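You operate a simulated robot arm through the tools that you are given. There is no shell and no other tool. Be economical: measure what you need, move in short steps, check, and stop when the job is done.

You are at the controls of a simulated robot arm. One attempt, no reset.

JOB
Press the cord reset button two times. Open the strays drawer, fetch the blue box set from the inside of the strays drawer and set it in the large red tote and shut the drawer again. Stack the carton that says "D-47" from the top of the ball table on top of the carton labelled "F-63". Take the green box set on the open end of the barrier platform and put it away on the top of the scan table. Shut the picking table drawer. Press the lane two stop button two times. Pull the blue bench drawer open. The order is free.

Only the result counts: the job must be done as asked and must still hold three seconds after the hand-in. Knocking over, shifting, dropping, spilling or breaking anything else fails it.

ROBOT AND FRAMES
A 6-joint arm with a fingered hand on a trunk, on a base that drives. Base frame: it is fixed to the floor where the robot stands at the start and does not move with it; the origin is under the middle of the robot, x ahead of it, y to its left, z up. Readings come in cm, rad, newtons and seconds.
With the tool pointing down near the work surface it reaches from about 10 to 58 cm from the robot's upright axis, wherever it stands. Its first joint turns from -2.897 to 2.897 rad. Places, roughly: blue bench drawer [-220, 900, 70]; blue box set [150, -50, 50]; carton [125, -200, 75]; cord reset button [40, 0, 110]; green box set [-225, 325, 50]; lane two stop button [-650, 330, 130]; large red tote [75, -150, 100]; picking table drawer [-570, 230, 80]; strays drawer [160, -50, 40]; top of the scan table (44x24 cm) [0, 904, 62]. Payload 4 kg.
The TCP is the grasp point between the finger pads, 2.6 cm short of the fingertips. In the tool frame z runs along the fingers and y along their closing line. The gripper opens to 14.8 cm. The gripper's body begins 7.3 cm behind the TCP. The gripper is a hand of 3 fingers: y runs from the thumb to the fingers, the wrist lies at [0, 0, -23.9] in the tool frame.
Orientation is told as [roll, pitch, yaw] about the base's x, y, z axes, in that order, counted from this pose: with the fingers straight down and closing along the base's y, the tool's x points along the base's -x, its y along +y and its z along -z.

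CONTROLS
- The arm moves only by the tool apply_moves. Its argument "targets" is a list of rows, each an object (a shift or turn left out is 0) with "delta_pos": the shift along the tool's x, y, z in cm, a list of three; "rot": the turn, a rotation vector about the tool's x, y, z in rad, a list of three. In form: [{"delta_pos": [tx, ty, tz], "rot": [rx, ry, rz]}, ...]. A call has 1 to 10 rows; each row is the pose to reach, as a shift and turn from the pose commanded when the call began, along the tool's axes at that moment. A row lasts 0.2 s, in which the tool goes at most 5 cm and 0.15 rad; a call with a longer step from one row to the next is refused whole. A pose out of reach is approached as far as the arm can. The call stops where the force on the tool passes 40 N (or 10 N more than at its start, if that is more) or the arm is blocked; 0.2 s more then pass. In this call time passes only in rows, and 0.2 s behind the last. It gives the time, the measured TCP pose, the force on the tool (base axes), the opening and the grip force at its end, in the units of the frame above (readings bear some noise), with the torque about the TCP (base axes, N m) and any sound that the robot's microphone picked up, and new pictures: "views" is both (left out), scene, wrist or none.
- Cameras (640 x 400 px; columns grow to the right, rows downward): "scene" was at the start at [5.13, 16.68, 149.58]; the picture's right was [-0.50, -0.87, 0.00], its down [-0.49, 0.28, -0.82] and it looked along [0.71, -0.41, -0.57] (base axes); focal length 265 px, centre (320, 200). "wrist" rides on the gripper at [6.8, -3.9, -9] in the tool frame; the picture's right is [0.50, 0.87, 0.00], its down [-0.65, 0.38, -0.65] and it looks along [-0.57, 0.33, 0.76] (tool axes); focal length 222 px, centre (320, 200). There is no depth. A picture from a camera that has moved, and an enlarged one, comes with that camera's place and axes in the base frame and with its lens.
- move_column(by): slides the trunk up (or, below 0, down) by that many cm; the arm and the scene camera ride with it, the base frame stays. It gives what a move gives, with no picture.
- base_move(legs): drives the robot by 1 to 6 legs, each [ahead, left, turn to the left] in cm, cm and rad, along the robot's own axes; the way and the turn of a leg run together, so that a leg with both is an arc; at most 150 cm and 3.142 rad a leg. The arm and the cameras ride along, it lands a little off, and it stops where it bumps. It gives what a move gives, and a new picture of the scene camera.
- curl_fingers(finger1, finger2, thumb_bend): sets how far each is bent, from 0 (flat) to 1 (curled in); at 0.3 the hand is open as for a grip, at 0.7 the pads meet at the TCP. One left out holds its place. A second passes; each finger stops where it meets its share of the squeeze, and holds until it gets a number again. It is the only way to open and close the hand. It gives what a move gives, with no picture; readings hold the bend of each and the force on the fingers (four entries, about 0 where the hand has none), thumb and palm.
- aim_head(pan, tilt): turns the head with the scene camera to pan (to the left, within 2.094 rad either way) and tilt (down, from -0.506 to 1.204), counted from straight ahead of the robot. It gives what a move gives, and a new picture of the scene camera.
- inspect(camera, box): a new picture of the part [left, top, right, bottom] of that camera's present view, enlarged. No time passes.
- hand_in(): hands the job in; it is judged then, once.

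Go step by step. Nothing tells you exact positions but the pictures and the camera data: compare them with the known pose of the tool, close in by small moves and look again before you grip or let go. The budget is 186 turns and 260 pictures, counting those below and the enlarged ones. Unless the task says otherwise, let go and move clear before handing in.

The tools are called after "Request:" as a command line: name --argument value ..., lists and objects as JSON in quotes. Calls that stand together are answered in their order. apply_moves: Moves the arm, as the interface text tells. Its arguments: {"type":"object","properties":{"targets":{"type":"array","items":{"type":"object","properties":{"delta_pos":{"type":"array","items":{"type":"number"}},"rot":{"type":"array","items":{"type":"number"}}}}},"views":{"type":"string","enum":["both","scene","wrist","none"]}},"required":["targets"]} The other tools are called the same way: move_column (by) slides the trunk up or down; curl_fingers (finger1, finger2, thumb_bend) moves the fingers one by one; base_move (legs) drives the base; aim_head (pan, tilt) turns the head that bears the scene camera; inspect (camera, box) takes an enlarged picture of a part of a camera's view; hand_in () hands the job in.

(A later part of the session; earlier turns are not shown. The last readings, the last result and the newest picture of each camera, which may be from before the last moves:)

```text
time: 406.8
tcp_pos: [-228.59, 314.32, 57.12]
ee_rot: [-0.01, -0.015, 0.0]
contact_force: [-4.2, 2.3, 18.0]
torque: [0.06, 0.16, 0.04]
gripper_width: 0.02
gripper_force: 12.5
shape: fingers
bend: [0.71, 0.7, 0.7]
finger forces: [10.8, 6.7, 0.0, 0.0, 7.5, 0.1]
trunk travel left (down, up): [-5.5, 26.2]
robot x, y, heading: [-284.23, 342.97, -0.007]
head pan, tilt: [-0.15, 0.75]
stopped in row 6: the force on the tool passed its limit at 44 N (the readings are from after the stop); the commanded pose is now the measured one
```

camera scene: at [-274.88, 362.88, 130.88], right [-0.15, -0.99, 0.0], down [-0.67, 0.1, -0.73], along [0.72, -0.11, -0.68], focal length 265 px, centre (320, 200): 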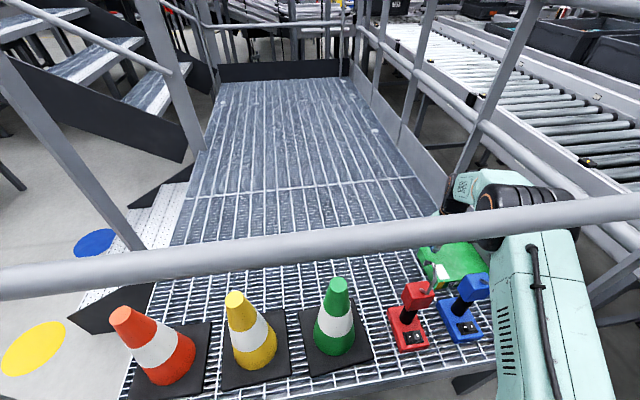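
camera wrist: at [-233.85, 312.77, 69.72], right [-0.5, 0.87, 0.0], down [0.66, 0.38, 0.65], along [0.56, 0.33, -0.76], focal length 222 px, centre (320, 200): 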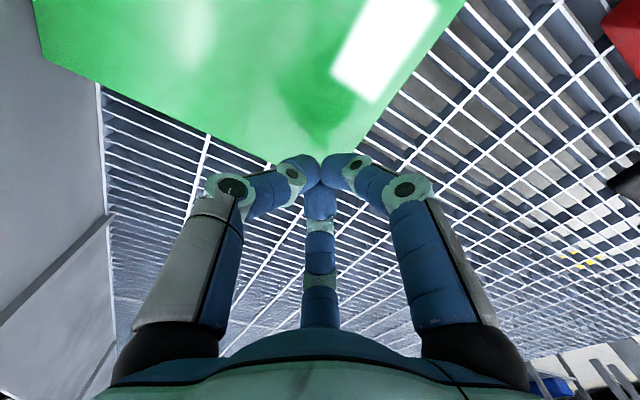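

It's pressed at 18 N. I'll drag left (+y), slightly away from the lamps.

Request:
apply_moves --targets '[{"delta_pos": [-0.2, 1, 0]}, {"delta_pos": [-0.4, 2, 0]}, {"delta_pos": [-0.7, 3.5, 0]}, {"delta_pos": [-1, 5, 0]}, {"delta_pos": [-1.3, 6.5, 0]}, {"delta_pos": [-1.6, 8, 0]}]'

```text
time: 408.2
tcp_pos: [-227.19, 322.42, 56.71]
ee_rot: [-0.006, -0.01, 0.002]
contact_force: [-0.1, -0.3, -0.3]
torque: [-0.02, 0.02, -0.03]
gripper_width: 0.0
gripper_force: 0.1
shape: fingers
bend: [0.69, 0.7, 0.7]
finger forces: [0.0, 0.0, 0.0, 0.1, 0.1, 0.0]
trunk travel left (down, up): [-5.5, 26.2]
robot x, y, heading: [-284.41, 342.9, -0.002]
head pan, tilt: [-0.15, 0.75]
camera scene: at [-274.92, 362.91, 130.87], right [-0.15, -0.99, 0.0], down [-0.67, 0.1, -0.73], along [0.72, -0.11, -0.68], focal length 265 px, centre (320, 200)
camera wrist: at [-234.01, 318.56, 65.87], right [-0.5, 0.87, -0.01], down [0.65, 0.38, 0.66], along [0.57, 0.32, -0.75], focal length 222 px, centre (320, 200)
```

scene: 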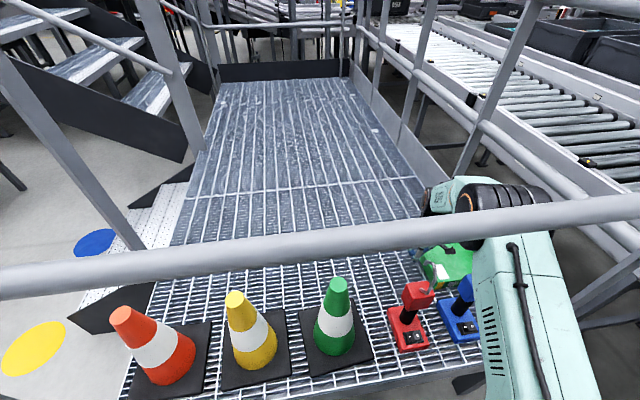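
wrist: 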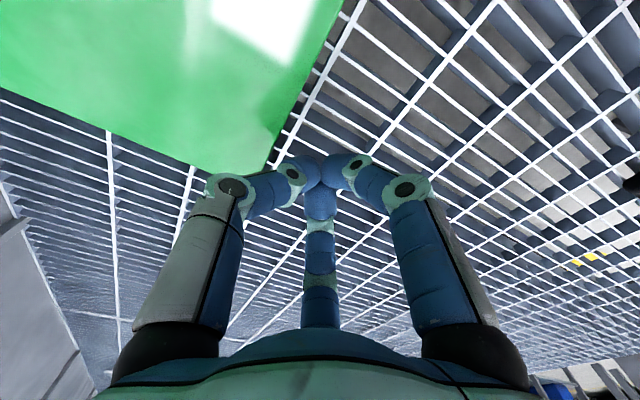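

The fist slid off and the box stayed put. But measured from contact, the lamps are farther away than I thought, so I can grasp the box directly: rotate the hand 60° so one finger takes the near (+y) end and the other two take the ±x sides.

Request:
apply_moves --targets '[{"delta_pos": [0, 0, -3]}, {"delta_pos": [0.3, 0, -6], "rot": [0, 0, 0.1]}, {"delta_pos": [1, -1, -9], "rot": [0, 0, 0.25]}, {"delta_pos": [1.8, -3, -10], "rot": [0, 0, 0.4]}, {"delta_pos": [2.6, -5, -10], "rot": [0, 0, 0.55]}, {"delta_pos": [3.4, -7, -10], "rot": [0, 0, 0.7]}, {"delta_pos": [4, -9, -10], "rot": [0, 0, 0.85]}, {"delta_pos": [4.3, -10.9, -10], "rot": [0, 0, 1.0]}, {"delta_pos": [4.3, -10.9, -10], "rot": [0, 0, 1.047]}]' --views "none"

Request:
curl_fingers --finger1 0.2 --finger2 0.2 --thumb_bend 0.2

Request:
inspect --camera "wrist" --box '[0, 0, 640, 400]'

Request:
inspect --camera "scene" --box '[370, 130, 550, 340]'

```text
time: 410.2
tcp_pos: [-229.75, 312.63, 65.62]
ee_rot: [-0.018, -0.002, -1.043]
contact_force: [0.7, -0.3, -0.2]
torque: [0.01, -0.03, -0.02]
gripper_width: 0.0
gripper_force: 0.1
shape: fingers
bend: [0.69, 0.7, 0.7]
finger forces: [0.0, 0.0, 0.0, 0.0, 0.1, 0.0]
trunk travel left (down, up): [-5.5, 26.2]
robot x, y, heading: [-284.31, 343.21, -0.002]
head pan, tilt: [-0.15, 0.75]
```

```text
time: 411.2
tcp_pos: [-229.84, 312.6, 65.65]
ee_rot: [-0.02, -0.002, -1.039]
contact_force: [0.2, 0.1, 0.1]
torque: [0.02, 0.0, 0.0]
gripper_width: 14.68
gripper_force: 0.0
shape: fingers
bend: [0.2, 0.2, 0.2]
finger forces: [0.0, 0.0, 0.0, 0.0, 0.0, 0.0]
trunk travel left (down, up): [-5.5, 26.2]
robot x, y, heading: [-284.25, 343.33, -0.002]
head pan, tilt: [-0.15, 0.75]
```

```text
1.00 times, centred on (320, 200) of wrist (not enlarged: the box is as wide or as high as the picture)
camera zoom: at [-236.59, 316.51, 74.79], right [0.49, 0.87, -0.02], down [0.67, -0.37, 0.65], along [0.56, -0.33, -0.76], focal length 222 px, centre (320, 200)
```

zoom: 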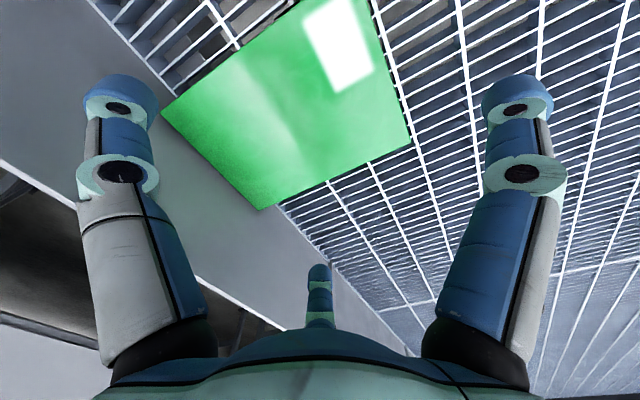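

```text
1.90 times, centred on (460, 235) of scene
camera zoom: at [-272.0, 363.77, 130.48], right [-0.15, -0.99, 0.01], down [-0.69, 0.1, -0.72], along [0.71, -0.12, -0.7], focal length 504 px, centre (53, 133)
```

zoom: 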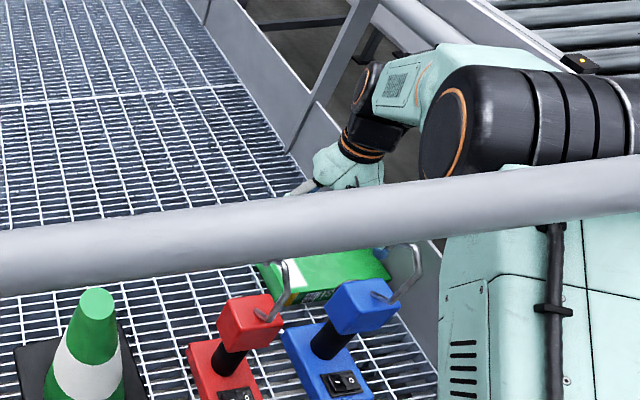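

The readings show the body tilting slightly, so the arm is probably touching the bar. I'll lower the trunk 5 cm to free it.

Request:
move_column --by -4.5

Request:
apply_moves --targets '[{"delta_pos": [0, 0, 0.1]}]'

```text
time: 412.1
tcp_pos: [-231.63, 311.38, 62.49]
ee_rot: [0.007, -0.013, -1.051]
contact_force: [-0.6, 0.7, -0.1]
torque: [0.01, -0.03, -0.01]
gripper_width: 14.68
gripper_force: 0.0
shape: fingers
bend: [0.2, 0.2, 0.2]
finger forces: [0.0, 0.1, 0.1, 0.0, 0.0, 0.1]
trunk travel left (down, up): [-1.0, 30.7]
robot x, y, heading: [-284.24, 343.0, -0.004]
head pan, tilt: [-0.15, 0.75]
```

```text
time: 412.5
tcp_pos: [-231.44, 311.38, 62.39]
ee_rot: [0.006, -0.012, -1.047]
contact_force: [0.1, -0.6, 0.5]
torque: [0.0, 0.02, 0.01]
gripper_width: 14.67
gripper_force: 0.0
shape: fingers
bend: [0.2, 0.2, 0.2]
finger forces: [0.1, 0.1, 0.0, 0.0, 0.0, 0.1]
trunk travel left (down, up): [-1.0, 30.7]
robot x, y, heading: [-284.46, 343.17, -0.002]
head pan, tilt: [-0.15, 0.75]
camera scene: at [-273.62, 362.88, 126.62], right [-0.15, -0.99, 0.0], down [-0.67, 0.1, -0.73], along [0.72, -0.11, -0.68], focal length 265 px, centre (320, 200)
camera wrist: at [-238.41, 315.45, 71.4], right [0.5, 0.87, 0.0], down [0.65, -0.37, 0.66], along [0.57, -0.33, -0.75], focal length 222 px, centre (320, 200)
```

scene: 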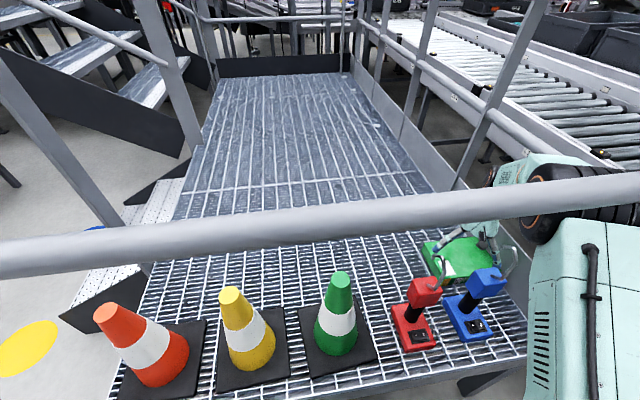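
wrist: 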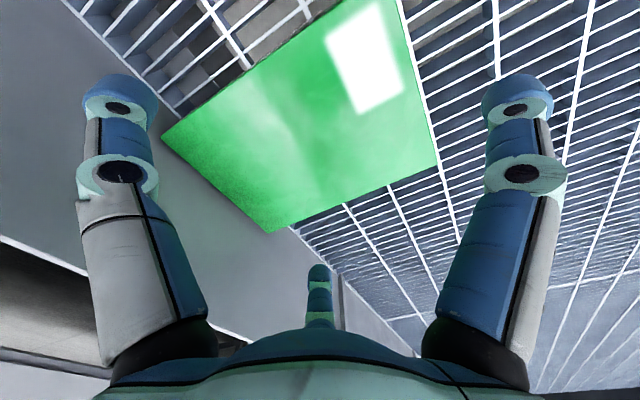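

It's free now and well centred over the box. I'll narrow the fingers slightly and descend around it.

Request:
curl_fingers --finger1 0.25 --finger2 0.25 --thumb_bend 0.25

Request:
apply_moves --targets '[{"delta_pos": [0, 0, 2.5]}, {"delta_pos": [0, 0, 5]}, {"delta_pos": [0, 0, 6.5]}, {"delta_pos": [0, 0, 7.5]}, {"delta_pos": [0, 0, 8.2]}]'

```text
time: 413.5
tcp_pos: [-231.44, 311.41, 62.33]
ee_rot: [0.006, -0.013, -1.047]
contact_force: [0.3, -0.3, 0.0]
torque: [-0.01, -0.01, -0.02]
gripper_width: 13.76
gripper_force: 0.0
shape: fingers
bend: [0.25, 0.25, 0.25]
finger forces: [0.0, 0.0, 0.1, 0.0, 0.0, 0.1]
trunk travel left (down, up): [-1.0, 30.7]
robot x, y, heading: [-284.26, 342.81, -0.005]
head pan, tilt: [-0.15, 0.75]
```

```text
time: 414.7
tcp_pos: [-231.2, 311.55, 54.23]
ee_rot: [0.008, -0.013, -1.045]
contact_force: [3.5, 2.3, 9.0]
torque: [-0.17, -0.41, 0.2]
gripper_width: 13.95
gripper_force: 4.4
shape: fingers
bend: [0.24, 0.17, 0.25]
finger forces: [1.6, 6.2, 0.0, 0.1, 1.1, 0.0]
trunk travel left (down, up): [-1.0, 30.7]
robot x, y, heading: [-284.24, 343.23, -0.003]
head pan, tilt: [-0.15, 0.75]
camera scene: at [-273.68, 362.94, 126.62], right [-0.15, -0.99, 0.0], down [-0.67, 0.1, -0.73], along [0.72, -0.11, -0.68], focal length 265 px, centre (320, 200)
camera wrist: at [-238.22, 315.51, 63.23], right [0.5, 0.87, 0.0], down [0.65, -0.37, 0.67], along [0.58, -0.33, -0.75], focal length 222 px, centre (320, 200)
```

scene: 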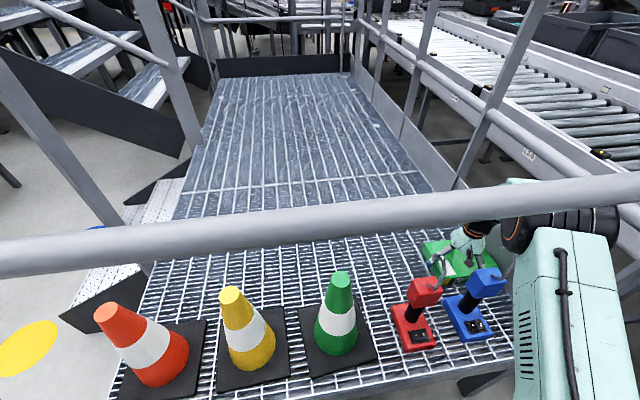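
wrist: 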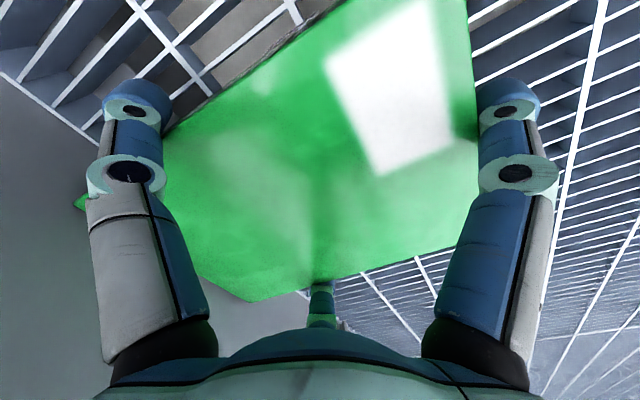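

The fingers just touched the grate around the box. I'll raise 5 mm and close.

Request:
apply_moves --targets '[{"delta_pos": [0, 0, -0.6]}]' --views "none"

Request:
curl_fingers --finger1 0.6 --finger2 0.6 --thumb_bend 0.6

Request:
inspect --camera "wrist" --box '[0, 0, 640, 400]'

```text
time: 415.1
tcp_pos: [-231.42, 311.33, 54.63]
ee_rot: [0.004, -0.01, -1.048]
contact_force: [0.5, 0.6, -0.2]
torque: [0.03, -0.05, -0.06]
gripper_width: 13.91
gripper_force: 3.2
shape: fingers
bend: [0.24, 0.2, 0.24]
finger forces: [0.3, 3.4, 0.0, 0.0, 2.6, 0.1]
trunk travel left (down, up): [-1.0, 30.7]
robot x, y, heading: [-283.98, 343.2, -0.005]
head pan, tilt: [-0.15, 0.75]
```

```text
time: 416.1
tcp_pos: [-231.33, 311.35, 54.78]
ee_rot: [0.008, -0.012, -1.048]
contact_force: [-5.4, -2.0, 8.4]
torque: [-0.5, 1.05, -0.11]
gripper_width: 13.35
gripper_force: 30.5
shape: fingers
bend: [0.28, 0.2, 0.37]
finger forces: [16.0, 16.1, 0.0, 0.0, 28.7, 0.1]
trunk travel left (down, up): [-1.0, 30.7]
robot x, y, heading: [-284.36, 342.83, -0.003]
head pan, tilt: [-0.15, 0.75]
```

```text
1.00 times, centred on (320, 200) of wrist (not enlarged: the box is as wide or as high as the picture)
camera zoom: at [-238.32, 315.43, 63.83], right [0.5, 0.87, 0.0], down [0.65, -0.37, 0.66], along [0.58, -0.33, -0.75], focal length 222 px, centre (320, 200)
```

zoom: 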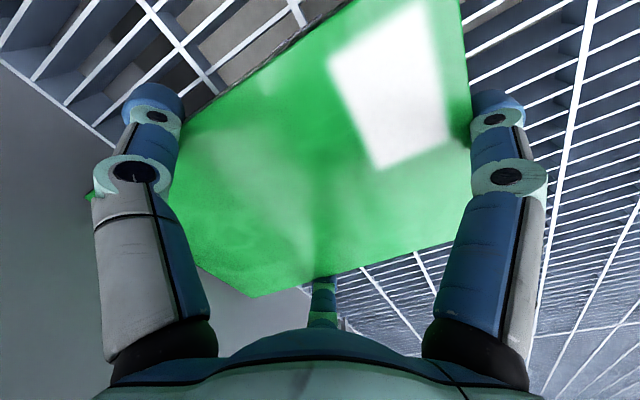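

A strong three-point grip. I'll lift 3 cm and check.

Request:
apply_moves --targets '[{"delta_pos": [0, 0, -1]}, {"delta_pos": [0, 0, -2]}, {"delta_pos": [0, 0, -4]}]'

```text
time: 416.9
tcp_pos: [-231.43, 311.49, 58.75]
ee_rot: [0.004, -0.01, -1.047]
contact_force: [-0.1, 0.1, -3.6]
torque: [0.06, 0.04, 0.01]
gripper_width: 13.28
gripper_force: 29.1
shape: fingers
bend: [0.27, 0.19, 0.38]
finger forces: [16.9, 17.8, 0.0, 0.0, 23.3, 0.0]
trunk travel left (down, up): [-1.0, 30.7]
robot x, y, heading: [-284.29, 343.34, -0.002]
head pan, tilt: [-0.15, 0.75]
camera scene: at [-273.61, 362.86, 126.62], right [-0.15, -0.99, 0.0], down [-0.67, 0.1, -0.73], along [0.72, -0.11, -0.68], focal length 265 px, centre (320, 200)
camera wrist: at [-238.44, 315.44, 67.82], right [0.5, 0.87, 0.0], down [0.65, -0.37, 0.66], along [0.57, -0.33, -0.75], focal length 222 px, centre (320, 200)
```

scene: 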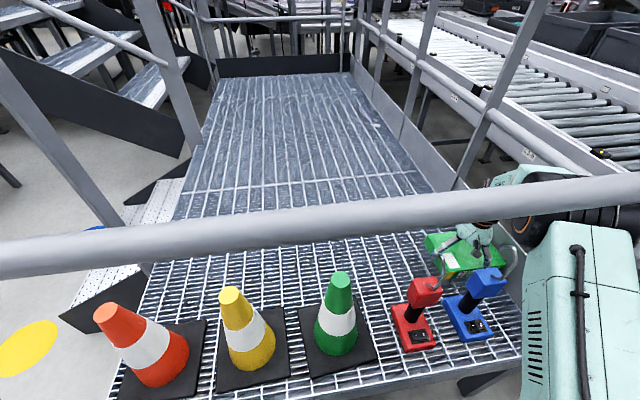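
wrist: 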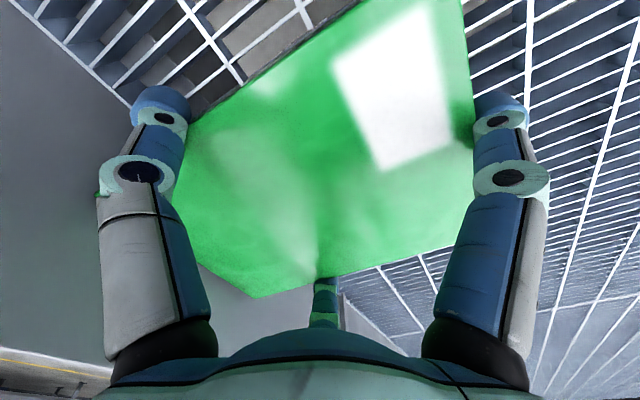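

It's held firmly and level. I'll raise it a bit and swing left into the open area, then tilt the hand to horizontal so everything passes under the bar but over the lamps and cones.

Request:
apply_moves --targets '[{"delta_pos": [0, 0, -3]}, {"delta_pos": [1.5, 2, -5.3]}, {"delta_pos": [4.5, 5.2, -5.3]}, {"delta_pos": [7.5, 8.6, -5.3]}, {"delta_pos": [10.5, 12, -5.3]}, {"delta_pos": [13.5, 15.4, -5.3]}, {"delta_pos": [16.5, 18.8, -5.3]}, {"delta_pos": [19.3, 21.9, -5.3]}, {"delta_pos": [21.6, 24.5, -5.3]}]' --views "scene"

```text
time: 418.9
tcp_pos: [-221.18, 342.28, 63.81]
ee_rot: [0.004, -0.012, -1.048]
contact_force: [-0.6, 0.2, -4.0]
torque: [0.06, 0.04, 0.03]
gripper_width: 13.23
gripper_force: 28.6
shape: fingers
bend: [0.27, 0.19, 0.38]
finger forces: [16.6, 17.7, 0.0, 0.1, 23.0, 0.1]
trunk travel left (down, up): [-1.0, 30.7]
robot x, y, heading: [-284.41, 342.93, -0.001]
head pan, tilt: [-0.15, 0.75]
camera scene: at [-273.59, 362.89, 126.61], right [-0.15, -0.99, 0.0], down [-0.67, 0.1, -0.73], along [0.72, -0.11, -0.68], focal length 265 px, centre (320, 200)
```

scene: 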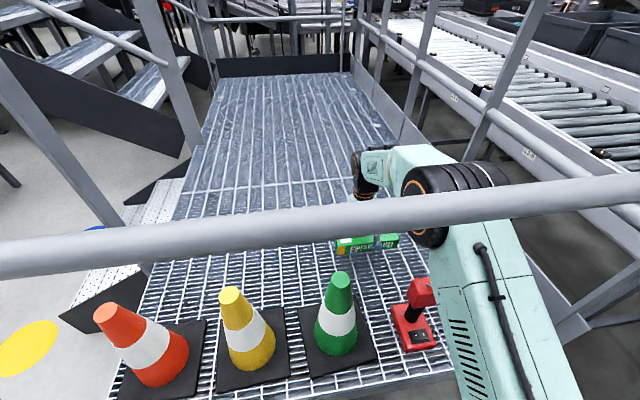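

The box is in the clear area. Now I'll tilt to horizontal, pivoting about the wrist.

Request:
apply_moves --targets '[{"delta_pos": [-1.85, 3.2, -1.0], "rot": [-0.13, -0.075, 0]}, {"delta_pos": [-3.65, 6.32, -2.5], "rot": [-0.26, -0.15, 0]}, {"delta_pos": [-5.35, 9.27, -4.4], "rot": [-0.39, -0.225, 0]}, {"delta_pos": [-7, 12.1, -6.9], "rot": [-0.52, -0.3, 0]}, {"delta_pos": [-8.45, 14.6, -9.7], "rot": [-0.65, -0.375, 0]}]' --views "scene"

```text
time: 420.1
tcp_pos: [-204.55, 342.43, 73.64]
ee_rot: [0.689, -0.359, -1.173]
contact_force: [-0.4, 0.2, -3.2]
torque: [0.06, 0.08, 0.02]
gripper_width: 13.17
gripper_force: 27.5
shape: fingers
bend: [0.27, 0.19, 0.38]
finger forces: [14.8, 16.5, 0.0, 0.0, 23.4, 0.0]
trunk travel left (down, up): [-1.0, 30.7]
robot x, y, heading: [-284.41, 343.07, -0.003]
head pan, tilt: [-0.15, 0.75]
camera scene: at [-273.58, 362.87, 126.61], right [-0.15, -0.99, 0.0], down [-0.67, 0.1, -0.73], along [0.72, -0.11, -0.68], focal length 265 px, centre (320, 200)
```

scene: 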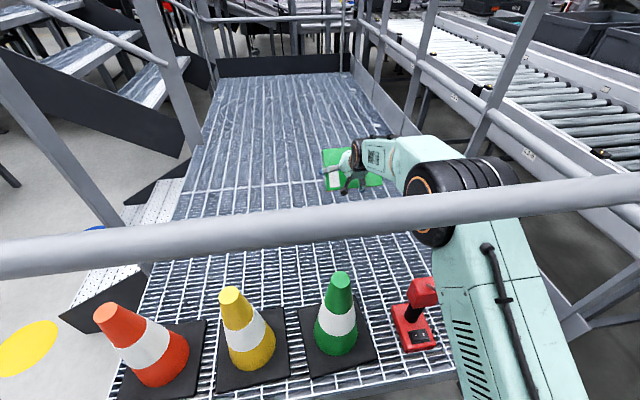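

Request:
apply_moves --targets '[{"delta_pos": [-2.04, 3.53, -0.71], "rot": [-0.13, -0.075, 0]}, {"delta_pos": [-4.1, 7.11, -1.92], "rot": [-0.26, -0.15, 0]}, {"delta_pos": [-6.03, 10.4, -3.54], "rot": [-0.39, -0.225, 0]}, {"delta_pos": [-7.85, 13.6, -5.87], "rot": [-0.52, -0.3, 0]}, {"delta_pos": [-9.5, 16.5, -8.39], "rot": [-0.65, -0.375, 0]}, {"delta_pos": [-10.25, 17.75, -9.86], "rot": [-0.71, -0.41, 0]}]' --views "both"

```text
time: 421.5
tcp_pos: [-196.31, 342.72, 95.12]
ee_rot: [1.585, -0.531, -1.575]
contact_force: [-0.3, -0.7, -3.1]
torque: [0.07, 0.08, 0.01]
gripper_width: 13.07
gripper_force: 26.8
shape: fingers
bend: [0.27, 0.19, 0.38]
finger forces: [13.7, 15.5, 0.0, 0.1, 23.2, 0.0]
trunk travel left (down, up): [-1.0, 30.7]
robot x, y, heading: [-284.2, 343.2, -0.003]
head pan, tilt: [-0.15, 0.75]
camera scene: at [-273.59, 362.87, 126.61], right [-0.15, -0.99, 0.0], down [-0.67, 0.1, -0.73], along [0.72, -0.11, -0.68], focal length 265 px, centre (320, 200)
camera wrist: at [-205.41, 346.57, 88.21], right [-0.01, 0.87, 0.49], down [-0.66, -0.37, 0.65], along [0.75, -0.32, 0.58], focal length 222 px, centre (320, 200)
```

scene: 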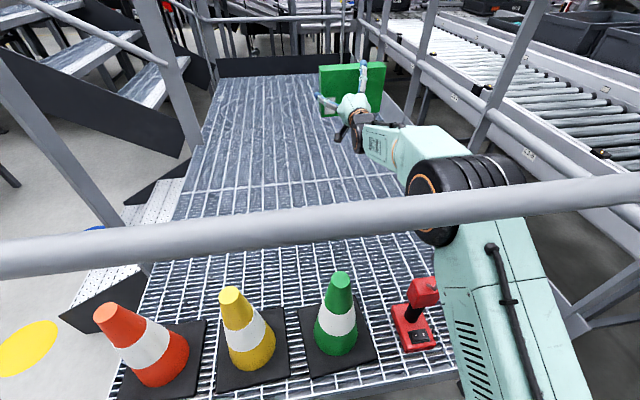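
wrist: 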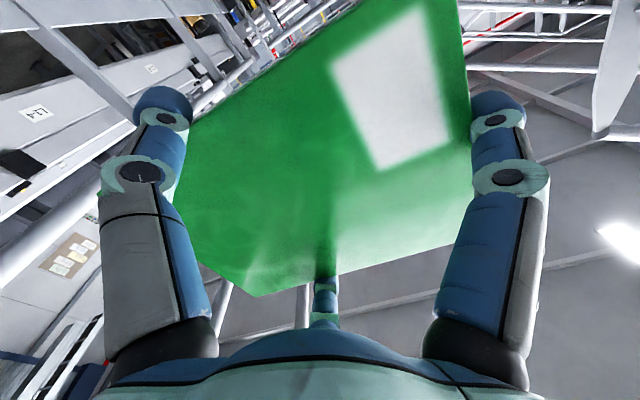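

The hand is horizontal, with the box upright at z ≈ 88–102. I'll reverse out slowly.

Request:
base_move --legs '[[-30, 0, 0]]'

Request:
base_move --legs '[[-22, 0, 0]]'

```text
time: 423.5
tcp_pos: [-226.66, 342.43, 94.91]
ee_rot: [1.584, -0.53, -1.582]
contact_force: [-0.9, 0.3, -4.0]
torque: [0.08, 0.07, 0.01]
gripper_width: 13.05
gripper_force: 26.2
shape: fingers
bend: [0.27, 0.19, 0.38]
finger forces: [13.8, 15.4, 0.0, 0.1, 22.8, 0.1]
trunk travel left (down, up): [-1.0, 30.7]
robot x, y, heading: [-314.08, 343.55, -0.01]
head pan, tilt: [-0.15, 0.75]
camera scene: at [-303.77, 363.01, 126.62], right [-0.16, -0.99, 0.0], down [-0.67, 0.11, -0.73], along [0.72, -0.12, -0.68], focal length 265 px, centre (320, 200)
```

scene: 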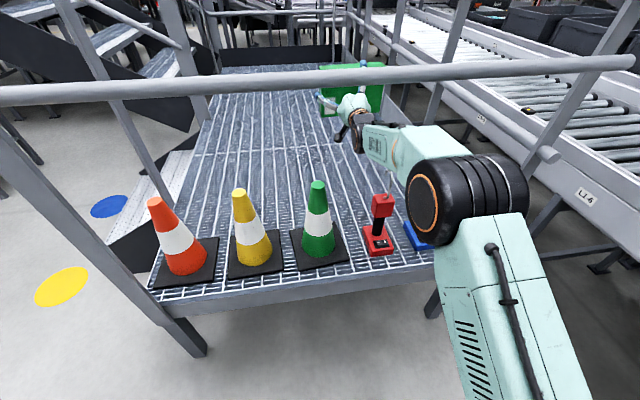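

```text
time: 425.2
tcp_pos: [-248.36, 342.59, 94.89]
ee_rot: [1.582, -0.531, -1.582]
contact_force: [-0.2, -0.3, -4.4]
torque: [0.07, 0.11, 0.01]
gripper_width: 13.08
gripper_force: 25.8
shape: fingers
bend: [0.27, 0.19, 0.38]
finger forces: [13.7, 15.3, 0.1, 0.0, 23.0, 0.0]
trunk travel left (down, up): [-1.0, 30.7]
robot x, y, heading: [-336.33, 343.37, -0.01]
head pan, tilt: [-0.15, 0.75]
camera scene: at [-325.61, 363.18, 126.62], right [-0.16, -0.99, 0.0], down [-0.67, 0.11, -0.73], along [0.72, -0.12, -0.68], focal length 265 px, centre (320, 200)
```

scene: 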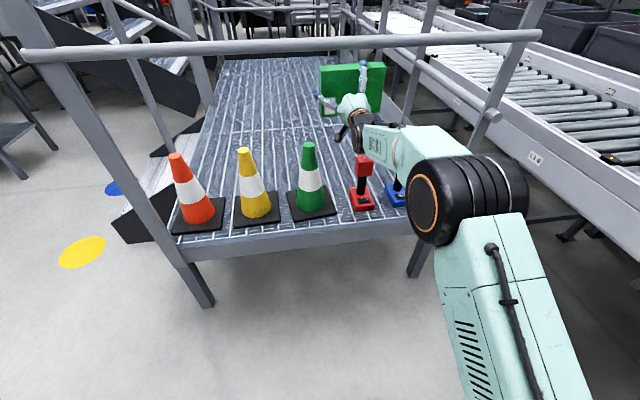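

Request:
base_move --legs '[[-45, 0, 0]]'

Request:
inspect --camera "scene" --box '[140, 0, 460, 200]'

```text
time: 427.9
tcp_pos: [-292.51, 343.43, 94.91]
ee_rot: [1.584, -0.532, -1.575]
contact_force: [-0.2, 0.2, -3.7]
torque: [0.02, 0.1, 0.03]
gripper_width: 13.07
gripper_force: 25.3
shape: fingers
bend: [0.27, 0.19, 0.38]
finger forces: [13.6, 15.3, 0.0, 0.0, 22.9, 0.0]
trunk travel left (down, up): [-1.0, 30.7]
robot x, y, heading: [-380.16, 344.0, -0.008]
head pan, tilt: [-0.15, 0.75]
camera scene: at [-369.76, 363.49, 126.61], right [-0.15, -0.99, 0.0], down [-0.67, 0.1, -0.73], along [0.72, -0.11, -0.68], focal length 265 px, centre (320, 200)
```

scene: 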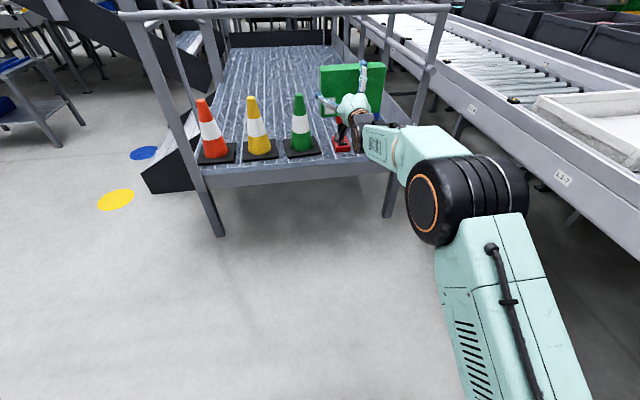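

```text
2.00 times, centred on (300, 100) of scene
camera zoom: at [-369.76, 363.49, 126.61], right [-0.15, -0.99, 0.0], down [-0.67, 0.1, -0.73], along [0.72, -0.11, -0.68], focal length 529 px, centre (360, 400)
```

zoom: 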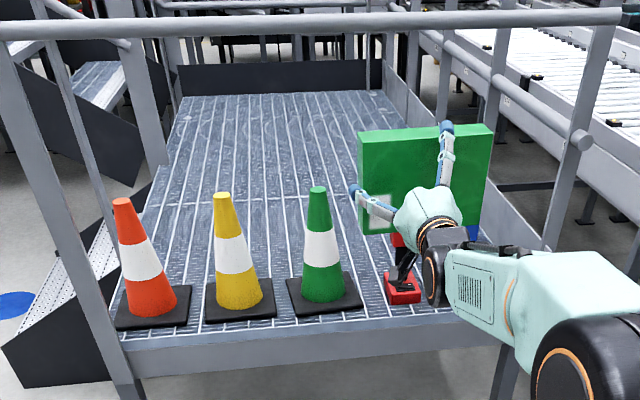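

The box is out, and everything else is undisturbed. I'll raise the trunk, bring the hand back to vertical so the box lies flat, and head north.

Request:
move_column --by 25

Request:
apply_moves --targets '[{"delta_pos": [1.8, -3.12, -0.27], "rot": [0.13, 0.075, 0]}, {"delta_pos": [3.54, -6.13, -1.07], "rot": [0.26, 0.15, 0]}, {"delta_pos": [5.2, -9.0, -2.39], "rot": [0.39, 0.225, 0]}, {"delta_pos": [6.75, -11.7, -4.18], "rot": [0.52, 0.3, 0]}, {"delta_pos": [8.15, -14.1, -6.43], "rot": [0.65, 0.375, 0]}, {"delta_pos": [9.35, -16.2, -9.06], "rot": [0.78, 0.45, 0]}, {"delta_pos": [10.35, -17.9, -12], "rot": [0.91, 0.525, 0]}, {"delta_pos": [11.15, -19.3, -15.2], "rot": [1.04, 0.6, 0]}, {"delta_pos": [11.65, -20.2, -18.7], "rot": [1.17, 0.675, 0]}, {"delta_pos": [11.9, -20.6, -22.2], "rot": [1.3, 0.75, 0]}]' --views "none"

Request:
base_move --legs '[[-70, 0, 0], [0, 0, 1.57], [120, 0, 0]]'

Request:
aim_head --pan -0.3 --tilt 0.3

```text
time: 430.5
tcp_pos: [-292.54, 343.34, 119.72]
ee_rot: [1.582, -0.531, -1.574]
contact_force: [-1.2, 0.7, -3.3]
torque: [0.06, 0.13, -0.03]
gripper_width: 13.04
gripper_force: 25.7
shape: fingers
bend: [0.27, 0.19, 0.38]
finger forces: [13.6, 15.2, 0.0, 0.0, 22.5, 0.0]
trunk travel left (down, up): [-26.0, 5.7]
robot x, y, heading: [-380.54, 343.83, -0.004]
head pan, tilt: [-0.15, 0.75]
```

```text
time: 432.7
tcp_pos: [-314.21, 343.0, 95.91]
ee_rot: [0.062, -0.045, -1.047]
contact_force: [0.0, -0.1, -3.8]
torque: [0.09, 0.03, 0.0]
gripper_width: 12.85
gripper_force: 25.3
shape: fingers
bend: [0.28, 0.19, 0.39]
finger forces: [13.0, 16.2, 0.2, 0.1, 21.0, 0.0]
trunk travel left (down, up): [-26.0, 5.7]
robot x, y, heading: [-380.38, 343.7, -0.002]
head pan, tilt: [-0.15, 0.75]
```

```text
time: 446.1
tcp_pos: [-454.13, 530.06, 96.06]
ee_rot: [0.062, -0.047, 0.541]
contact_force: [0.0, 0.4, -4.1]
torque: [-0.06, 0.06, 0.01]
gripper_width: 12.77
gripper_force: 24.8
shape: fingers
bend: [0.28, 0.19, 0.39]
finger forces: [13.0, 15.9, 0.0, 0.0, 20.4, 0.0]
trunk travel left (down, up): [-26.0, 5.7]
robot x, y, heading: [-453.68, 463.67, 1.582]
head pan, tilt: [-0.15, 0.75]
camera scene: at [-473.63, 469.25, 151.98], right [0.99, -0.14, 0.0], down [-0.09, -0.68, -0.73], along [0.1, 0.72, -0.68], focal length 265 px, centre (320, 200)
```

scene: 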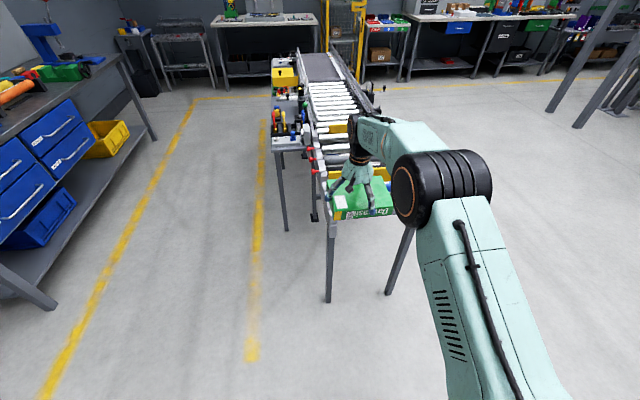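

```text
time: 447.0
tcp_pos: [-454.22, 530.09, 96.03]
ee_rot: [0.066, -0.045, 0.538]
contact_force: [0.5, -0.4, -4.0]
torque: [-0.02, 0.06, -0.05]
gripper_width: 12.78
gripper_force: 25.2
shape: fingers
bend: [0.28, 0.19, 0.39]
finger forces: [12.9, 16.0, 0.0, 0.0, 20.4, 0.1]
trunk travel left (down, up): [-26.0, 5.7]
robot x, y, heading: [-453.84, 463.98, 1.584]
head pan, tilt: [-0.3, 0.3]
camera scene: at [-472.12, 469.98, 156.01], right [0.96, -0.28, 0.0], down [-0.08, -0.28, -0.95], along [0.27, 0.92, -0.3], focal length 265 px, centre (320, 200)
```

scene: 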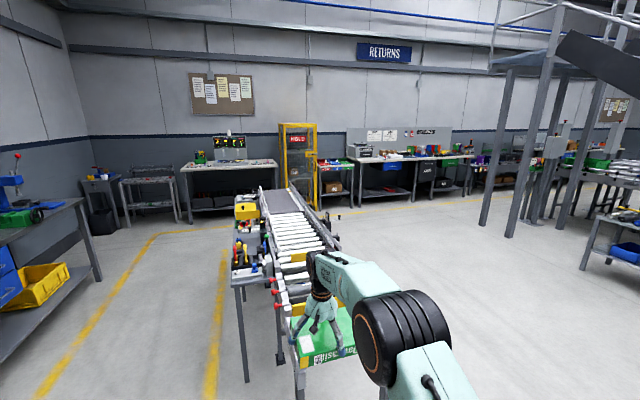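

A packing conveyor is ahead. I'll back off slightly, sidestep right and go north toward the benches on the far wall.

Request:
base_move --legs '[[-20, 0, 0], [0, -120, 0], [140, 0, 0], [110, 0, 0]]'

Request:
aim_head --pan -0.2 --tilt 0.4

Request:
aim_head --pan -1.0 --tilt 0.4

```text
time: 470.8
tcp_pos: [-330.44, 760.25, 96.08]
ee_rot: [0.064, -0.046, 0.518]
contact_force: [0.3, -0.3, -3.1]
torque: [-0.06, 0.07, 0.02]
gripper_width: 12.73
gripper_force: 24.8
shape: fingers
bend: [0.28, 0.19, 0.39]
finger forces: [12.8, 16.1, 0.1, 0.0, 20.3, 0.0]
trunk travel left (down, up): [-26.0, 5.7]
robot x, y, heading: [-331.6, 694.12, 1.561]
head pan, tilt: [-0.3, 0.3]
camera scene: at [-349.79, 700.6, 156.01], right [0.95, -0.3, 0.0], down [-0.09, -0.28, -0.96], along [0.29, 0.91, -0.3], focal length 265 px, centre (320, 200)
```

scene: 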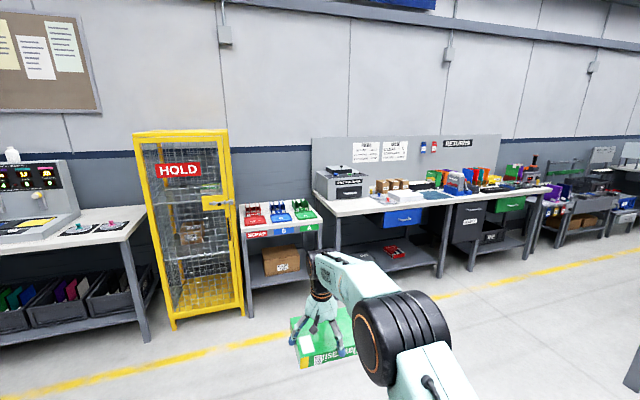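

```text
time: 471.5
tcp_pos: [-330.5, 760.09, 95.99]
ee_rot: [0.065, -0.046, 0.517]
contact_force: [-0.2, -0.4, -3.9]
torque: [0.0, 0.1, 0.01]
gripper_width: 12.71
gripper_force: 24.7
shape: fingers
bend: [0.28, 0.19, 0.39]
finger forces: [12.8, 16.1, 0.1, 0.1, 20.3, 0.0]
trunk travel left (down, up): [-26.0, 5.7]
robot x, y, heading: [-331.94, 694.0, 1.559]
head pan, tilt: [-0.201, 0.4]
camera scene: at [-350.7, 700.73, 155.09], right [0.98, -0.21, 0.0], down [-0.08, -0.38, -0.92], along [0.19, 0.9, -0.39], focal length 265 px, centre (320, 200)
```

scene: 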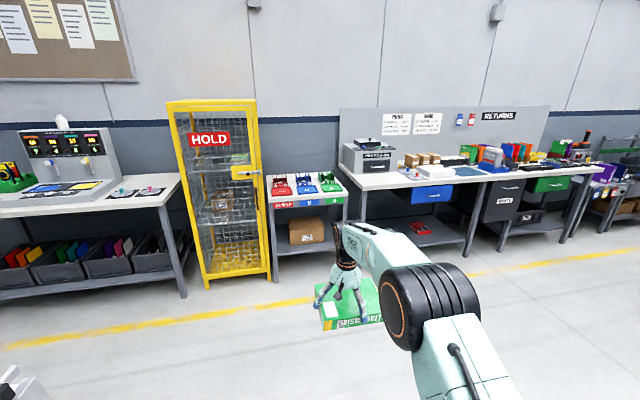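

```text
time: 472.6
tcp_pos: [-330.38, 760.19, 96.03]
ee_rot: [0.065, -0.044, 0.516]
contact_force: [-0.3, -0.3, -3.1]
torque: [-0.05, 0.08, 0.0]
gripper_width: 12.71
gripper_force: 24.8
shape: fingers
bend: [0.28, 0.19, 0.39]
finger forces: [12.8, 16.1, 0.0, 0.0, 20.3, 0.1]
trunk travel left (down, up): [-26.0, 5.7]
robot x, y, heading: [-331.44, 694.11, 1.562]
head pan, tilt: [-1.0, 0.4]
camera scene: at [-344.8, 696.62, 155.09], right [0.53, -0.85, 0.0], down [-0.33, -0.21, -0.92], along [0.78, 0.49, -0.39], focal length 265 px, centre (320, 200)
```

scene: 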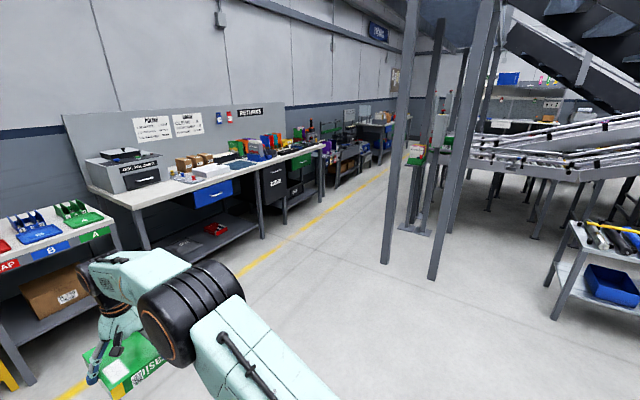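

The RETURNS bench has the blue drawer. The scan table is further east along the wall. I'll turn to face +x and drive along y ≈ 812.

Request:
base_move --legs '[[0, 0, -1.56], [0, 115, 0], [150, 0, 0], [110, 0, 0]]'

Request:
aim_head --pan 0.8 --tilt 0.5

```text
time: 499.2
tcp_pos: [-4.85, 821.61, 95.96]
ee_rot: [0.064, -0.047, -0.999]
contact_force: [-0.4, 0.0, -4.0]
torque: [0.07, 0.07, 0.0]
gripper_width: 12.65
gripper_force: 23.9
shape: fingers
bend: [0.28, 0.19, 0.39]
finger forces: [12.5, 15.7, 0.1, 0.1, 19.6, 0.0]
trunk travel left (down, up): [-26.0, 5.7]
robot x, y, heading: [-71.06, 818.94, 0.041]
head pan, tilt: [-1.0, 0.4]
camera scene: at [-69.23, 832.68, 155.09], right [-0.82, -0.58, 0.0], down [-0.22, 0.32, -0.92], along [0.53, -0.75, -0.39], focal length 265 px, centre (320, 200)
```

scene: 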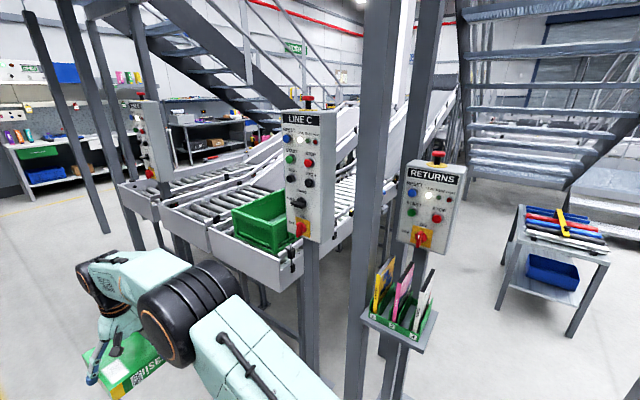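

```text
time: 501.0
tcp_pos: [-4.87, 821.74, 95.93]
ee_rot: [0.063, -0.046, -1.0]
contact_force: [0.5, -0.2, -3.5]
torque: [0.05, 0.03, -0.01]
gripper_width: 12.65
gripper_force: 24.2
shape: fingers
bend: [0.28, 0.19, 0.39]
finger forces: [12.6, 15.6, 0.1, 0.0, 19.6, 0.1]
trunk travel left (down, up): [-26.0, 5.7]
robot x, y, heading: [-70.85, 819.19, 0.043]
head pan, tilt: [0.799, 0.499]
camera scene: at [-68.55, 847.04, 154.18], right [0.75, -0.67, 0.0], down [-0.32, -0.36, -0.88], along [0.58, 0.66, -0.48], focal length 265 px, centre (320, 200)
```

scene: 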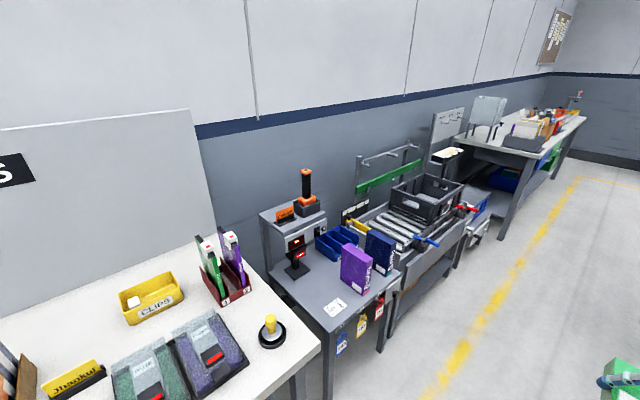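

Request:
inspect --camera "scene" --box '[250, 160, 420, 350]'

```text
2.11 times, centred on (335, 255) of scene
camera zoom: at [-68.55, 847.04, 154.18], right [0.75, -0.67, 0.0], down [-0.32, -0.36, -0.88], along [0.58, 0.66, -0.48], focal length 557 px, centre (288, 84)
```

zoom: 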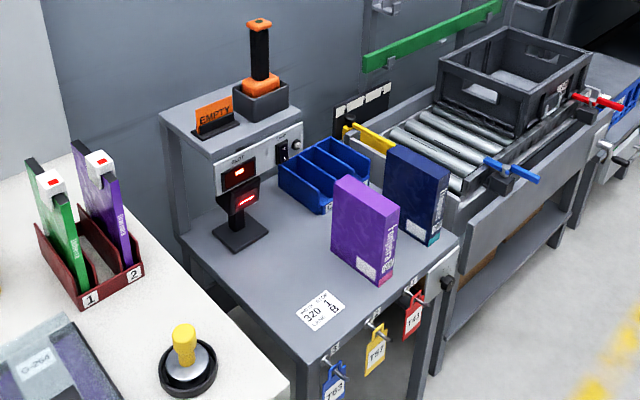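

The free spot on the scan table is its left part, around [-14, 903]. I'll raise the box a little, drive forward to x ≈ -13 and turn to face the table.

Request:
apply_moves --targets '[{"delta_pos": [0, 0, -3], "rot": [0.064, 0.046, 0]}, {"delta_pos": [0, 0, -6.5], "rot": [0.064, 0.046, 0]}, {"delta_pos": [0, 0, -10], "rot": [0.064, 0.046, 0]}]' --views "none"

Request:
base_move --legs '[[57, -2, 0], [0, 0, 1.53]]'

Request:
aim_head --pan 0.0 --tilt 0.75

```text
time: 501.8
tcp_pos: [-5.7, 821.66, 106.04]
ee_rot: [-0.001, 0.0, -0.998]
contact_force: [-0.7, 0.6, -2.9]
torque: [0.02, 0.02, -0.02]
gripper_width: 12.62
gripper_force: 23.5
shape: fingers
bend: [0.29, 0.19, 0.39]
finger forces: [12.5, 15.8, 0.0, 0.0, 19.6, 0.0]
trunk travel left (down, up): [-26.0, 5.7]
robot x, y, heading: [-70.97, 819.73, 0.046]
head pan, tilt: [0.799, 0.499]
```

```text
time: 508.9
tcp_pos: [-14.57, 885.48, 105.9]
ee_rot: [0.002, 0.001, 0.564]
contact_force: [0.0, 0.4, -3.1]
torque: [-0.03, 0.05, -0.02]
gripper_width: 12.53
gripper_force: 23.3
shape: fingers
bend: [0.29, 0.19, 0.4]
finger forces: [12.7, 15.3, 0.0, 0.1, 18.8, 0.0]
trunk travel left (down, up): [-26.0, 5.7]
robot x, y, heading: [-13.05, 820.1, 1.614]
head pan, tilt: [0.799, 0.499]
camera scene: at [-40.47, 822.93, 154.17], right [0.67, 0.74, 0.0], down [0.35, -0.32, -0.88], along [-0.65, 0.59, -0.48], focal length 265 px, centre (320, 200)
```

scene: 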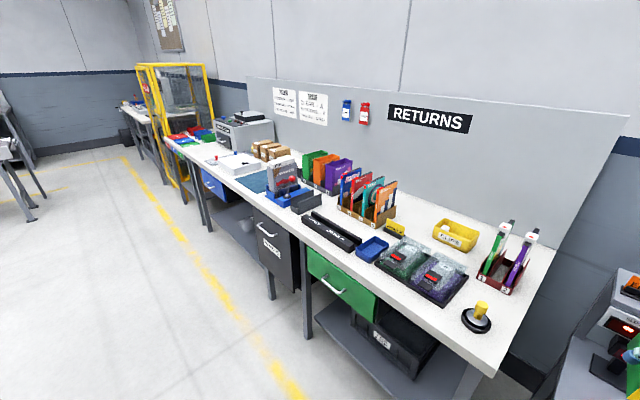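

```text
time: 510.0
tcp_pos: [-14.65, 885.5, 105.95]
ee_rot: [0.001, 0.0, 0.563]
contact_force: [0.7, 0.0, -4.3]
torque: [-0.04, 0.07, -0.02]
gripper_width: 12.55
gripper_force: 22.9
shape: fingers
bend: [0.29, 0.19, 0.4]
finger forces: [12.7, 15.2, 0.0, 0.0, 18.8, 0.0]
trunk travel left (down, up): [-26.0, 5.7]
robot x, y, heading: [-12.66, 820.07, 1.608]
head pan, tilt: [0.0, 0.75]
camera scene: at [-34.03, 825.11, 151.98], right [1.0, 0.04, 0.0], down [0.03, -0.68, -0.73], along [-0.03, 0.73, -0.68], focal length 265 px, centre (320, 200)
```

scene: 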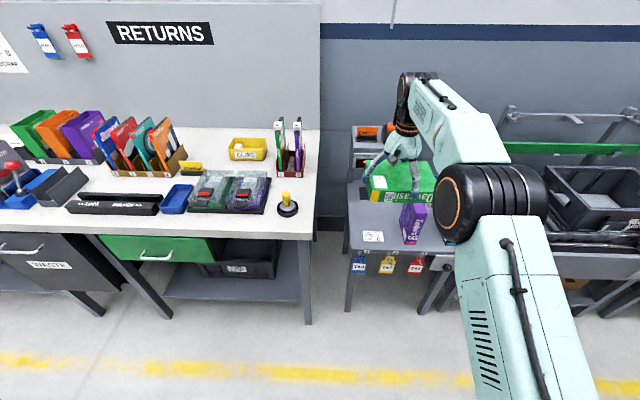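

Request:
apply_moves --targets '[{"rot": [0, 0, -0.15]}, {"rot": [0, 0, -0.3]}, {"rot": [0, 0, -0.45]}, {"rot": [0, 0, -0.6]}, {"rot": [0, 0, -0.75]}, {"rot": [0, 0, -0.9]}, {"rot": [0, 0, -1.05]}, {"rot": [0, 0, -1.2]}, {"rot": [0, 0, -1.35]}, {"rot": [0, 0, -1.5]}]' --views "both"

```text
time: 512.2
tcp_pos: [-14.71, 885.61, 105.88]
ee_rot: [0.0, -0.003, 2.065]
contact_force: [0.0, -0.7, -3.7]
torque: [-0.06, -0.04, -0.02]
gripper_width: 12.47
gripper_force: 23.2
shape: fingers
bend: [0.29, 0.19, 0.4]
finger forces: [12.3, 15.1, 0.0, 0.0, 18.6, 0.1]
trunk travel left (down, up): [-26.0, 5.7]
robot x, y, heading: [-12.42, 819.83, 1.609]
head pan, tilt: [0.0, 0.75]
camera scene: at [-34.02, 825.11, 151.98], right [1.0, 0.04, 0.0], down [0.02, -0.68, -0.73], along [-0.03, 0.73, -0.68], focal length 265 px, centre (320, 200)
camera wrist: at [-8.13, 881.51, 115.08], right [-0.52, -0.85, 0.0], down [-0.64, 0.4, 0.65], along [-0.56, 0.34, -0.76], focal length 222 px, centre (320, 200)
```

scene: 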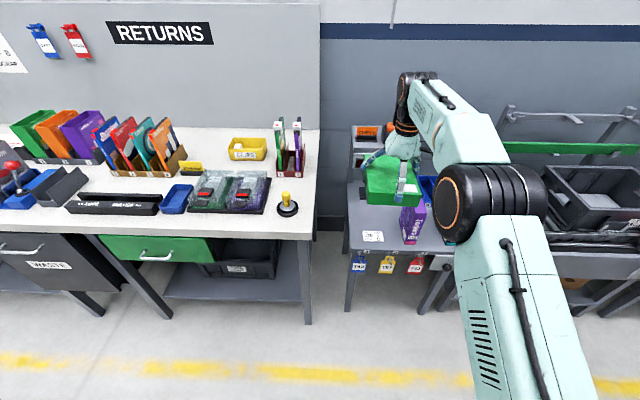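
wrist: 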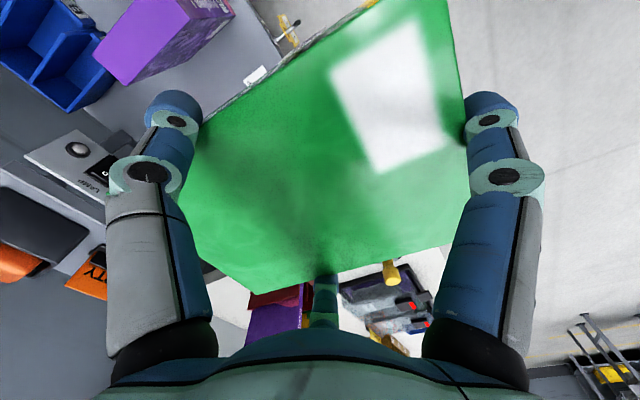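

It's oriented correctly. I'll lower the trunk and drive the box over the free left spot.

Request:
move_column --by -12

Request:
base_move --legs '[[16, 0, 0]]'

Request:
apply_moves --targets '[{"delta_pos": [0, 0, 4]}, {"delta_pos": [0, 0, 8]}, {"delta_pos": [0, 0, 12]}]'

```text
time: 513.7
tcp_pos: [-14.77, 885.46, 93.91]
ee_rot: [0.0, -0.001, 2.063]
contact_force: [0.2, -0.4, -3.2]
torque: [-0.08, -0.05, 0.0]
gripper_width: 12.48
gripper_force: 23.0
shape: fingers
bend: [0.29, 0.19, 0.4]
finger forces: [12.2, 15.2, 0.0, 0.0, 18.7, 0.0]
trunk travel left (down, up): [-14.0, 17.7]
robot x, y, heading: [-12.94, 820.12, 1.608]
head pan, tilt: [0.0, 0.75]
```

```text
time: 515.1
tcp_pos: [-15.1, 901.76, 93.9]
ee_rot: [-0.001, 0.0, 2.062]
contact_force: [-0.1, -0.2, -3.4]
torque: [-0.1, -0.03, 0.01]
gripper_width: 12.52
gripper_force: 23.7
shape: fingers
bend: [0.29, 0.19, 0.4]
finger forces: [12.4, 15.3, 0.0, 0.1, 18.8, 0.1]
trunk travel left (down, up): [-14.0, 17.7]
robot x, y, heading: [-13.64, 836.32, 1.607]
head pan, tilt: [0.0, 0.75]
camera scene: at [-34.64, 842.5, 140.1], right [1.0, 0.04, 0.0], down [0.02, -0.68, -0.73], along [-0.03, 0.73, -0.68], focal length 265 px, centre (320, 200)
```

scene: 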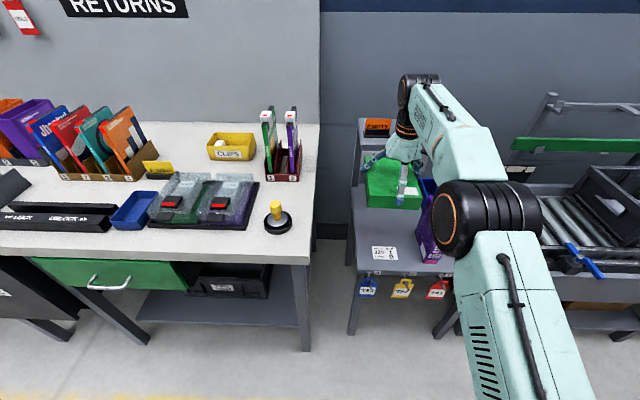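

```text
time: 515.9
tcp_pos: [-15.42, 901.72, 81.8]
ee_rot: [0.001, -0.002, 2.062]
contact_force: [0.4, 1.3, -3.0]
torque: [-0.08, -0.03, -0.02]
gripper_width: 12.53
gripper_force: 23.6
shape: fingers
bend: [0.29, 0.19, 0.4]
finger forces: [12.4, 15.3, 0.0, 0.0, 18.8, 0.0]
trunk travel left (down, up): [-14.0, 17.7]
robot x, y, heading: [-13.39, 836.38, 1.6]
head pan, tilt: [0.0, 0.75]
camera scene: at [-34.64, 842.45, 140.1], right [1.0, 0.04, 0.0], down [0.02, -0.68, -0.73], along [-0.03, 0.73, -0.68], focal length 265 px, centre (320, 200)
camera wrist: at [-8.77, 897.62, 90.92], right [-0.53, -0.85, 0.0], down [-0.64, 0.4, 0.65], along [-0.56, 0.35, -0.76], focal length 222 px, centre (320, 200)
```

scene: 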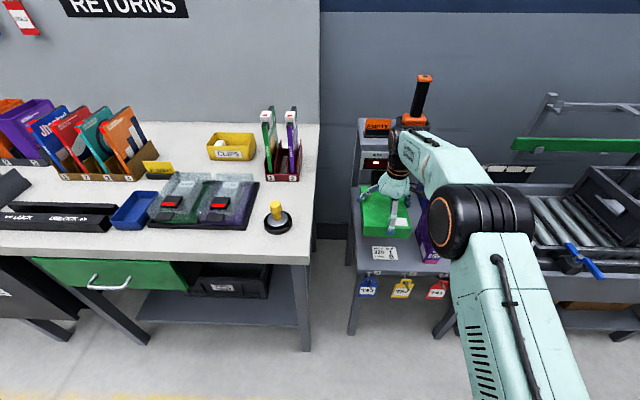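
wrist: 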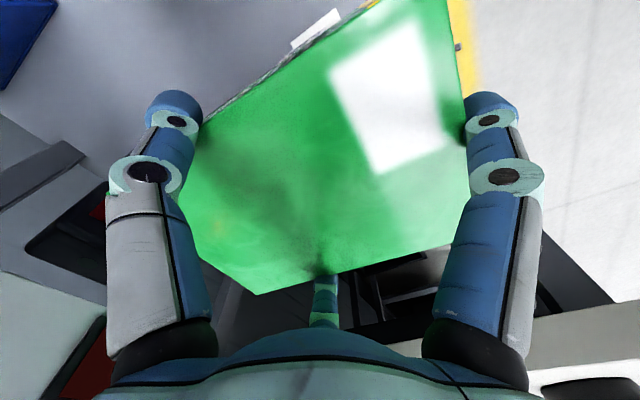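

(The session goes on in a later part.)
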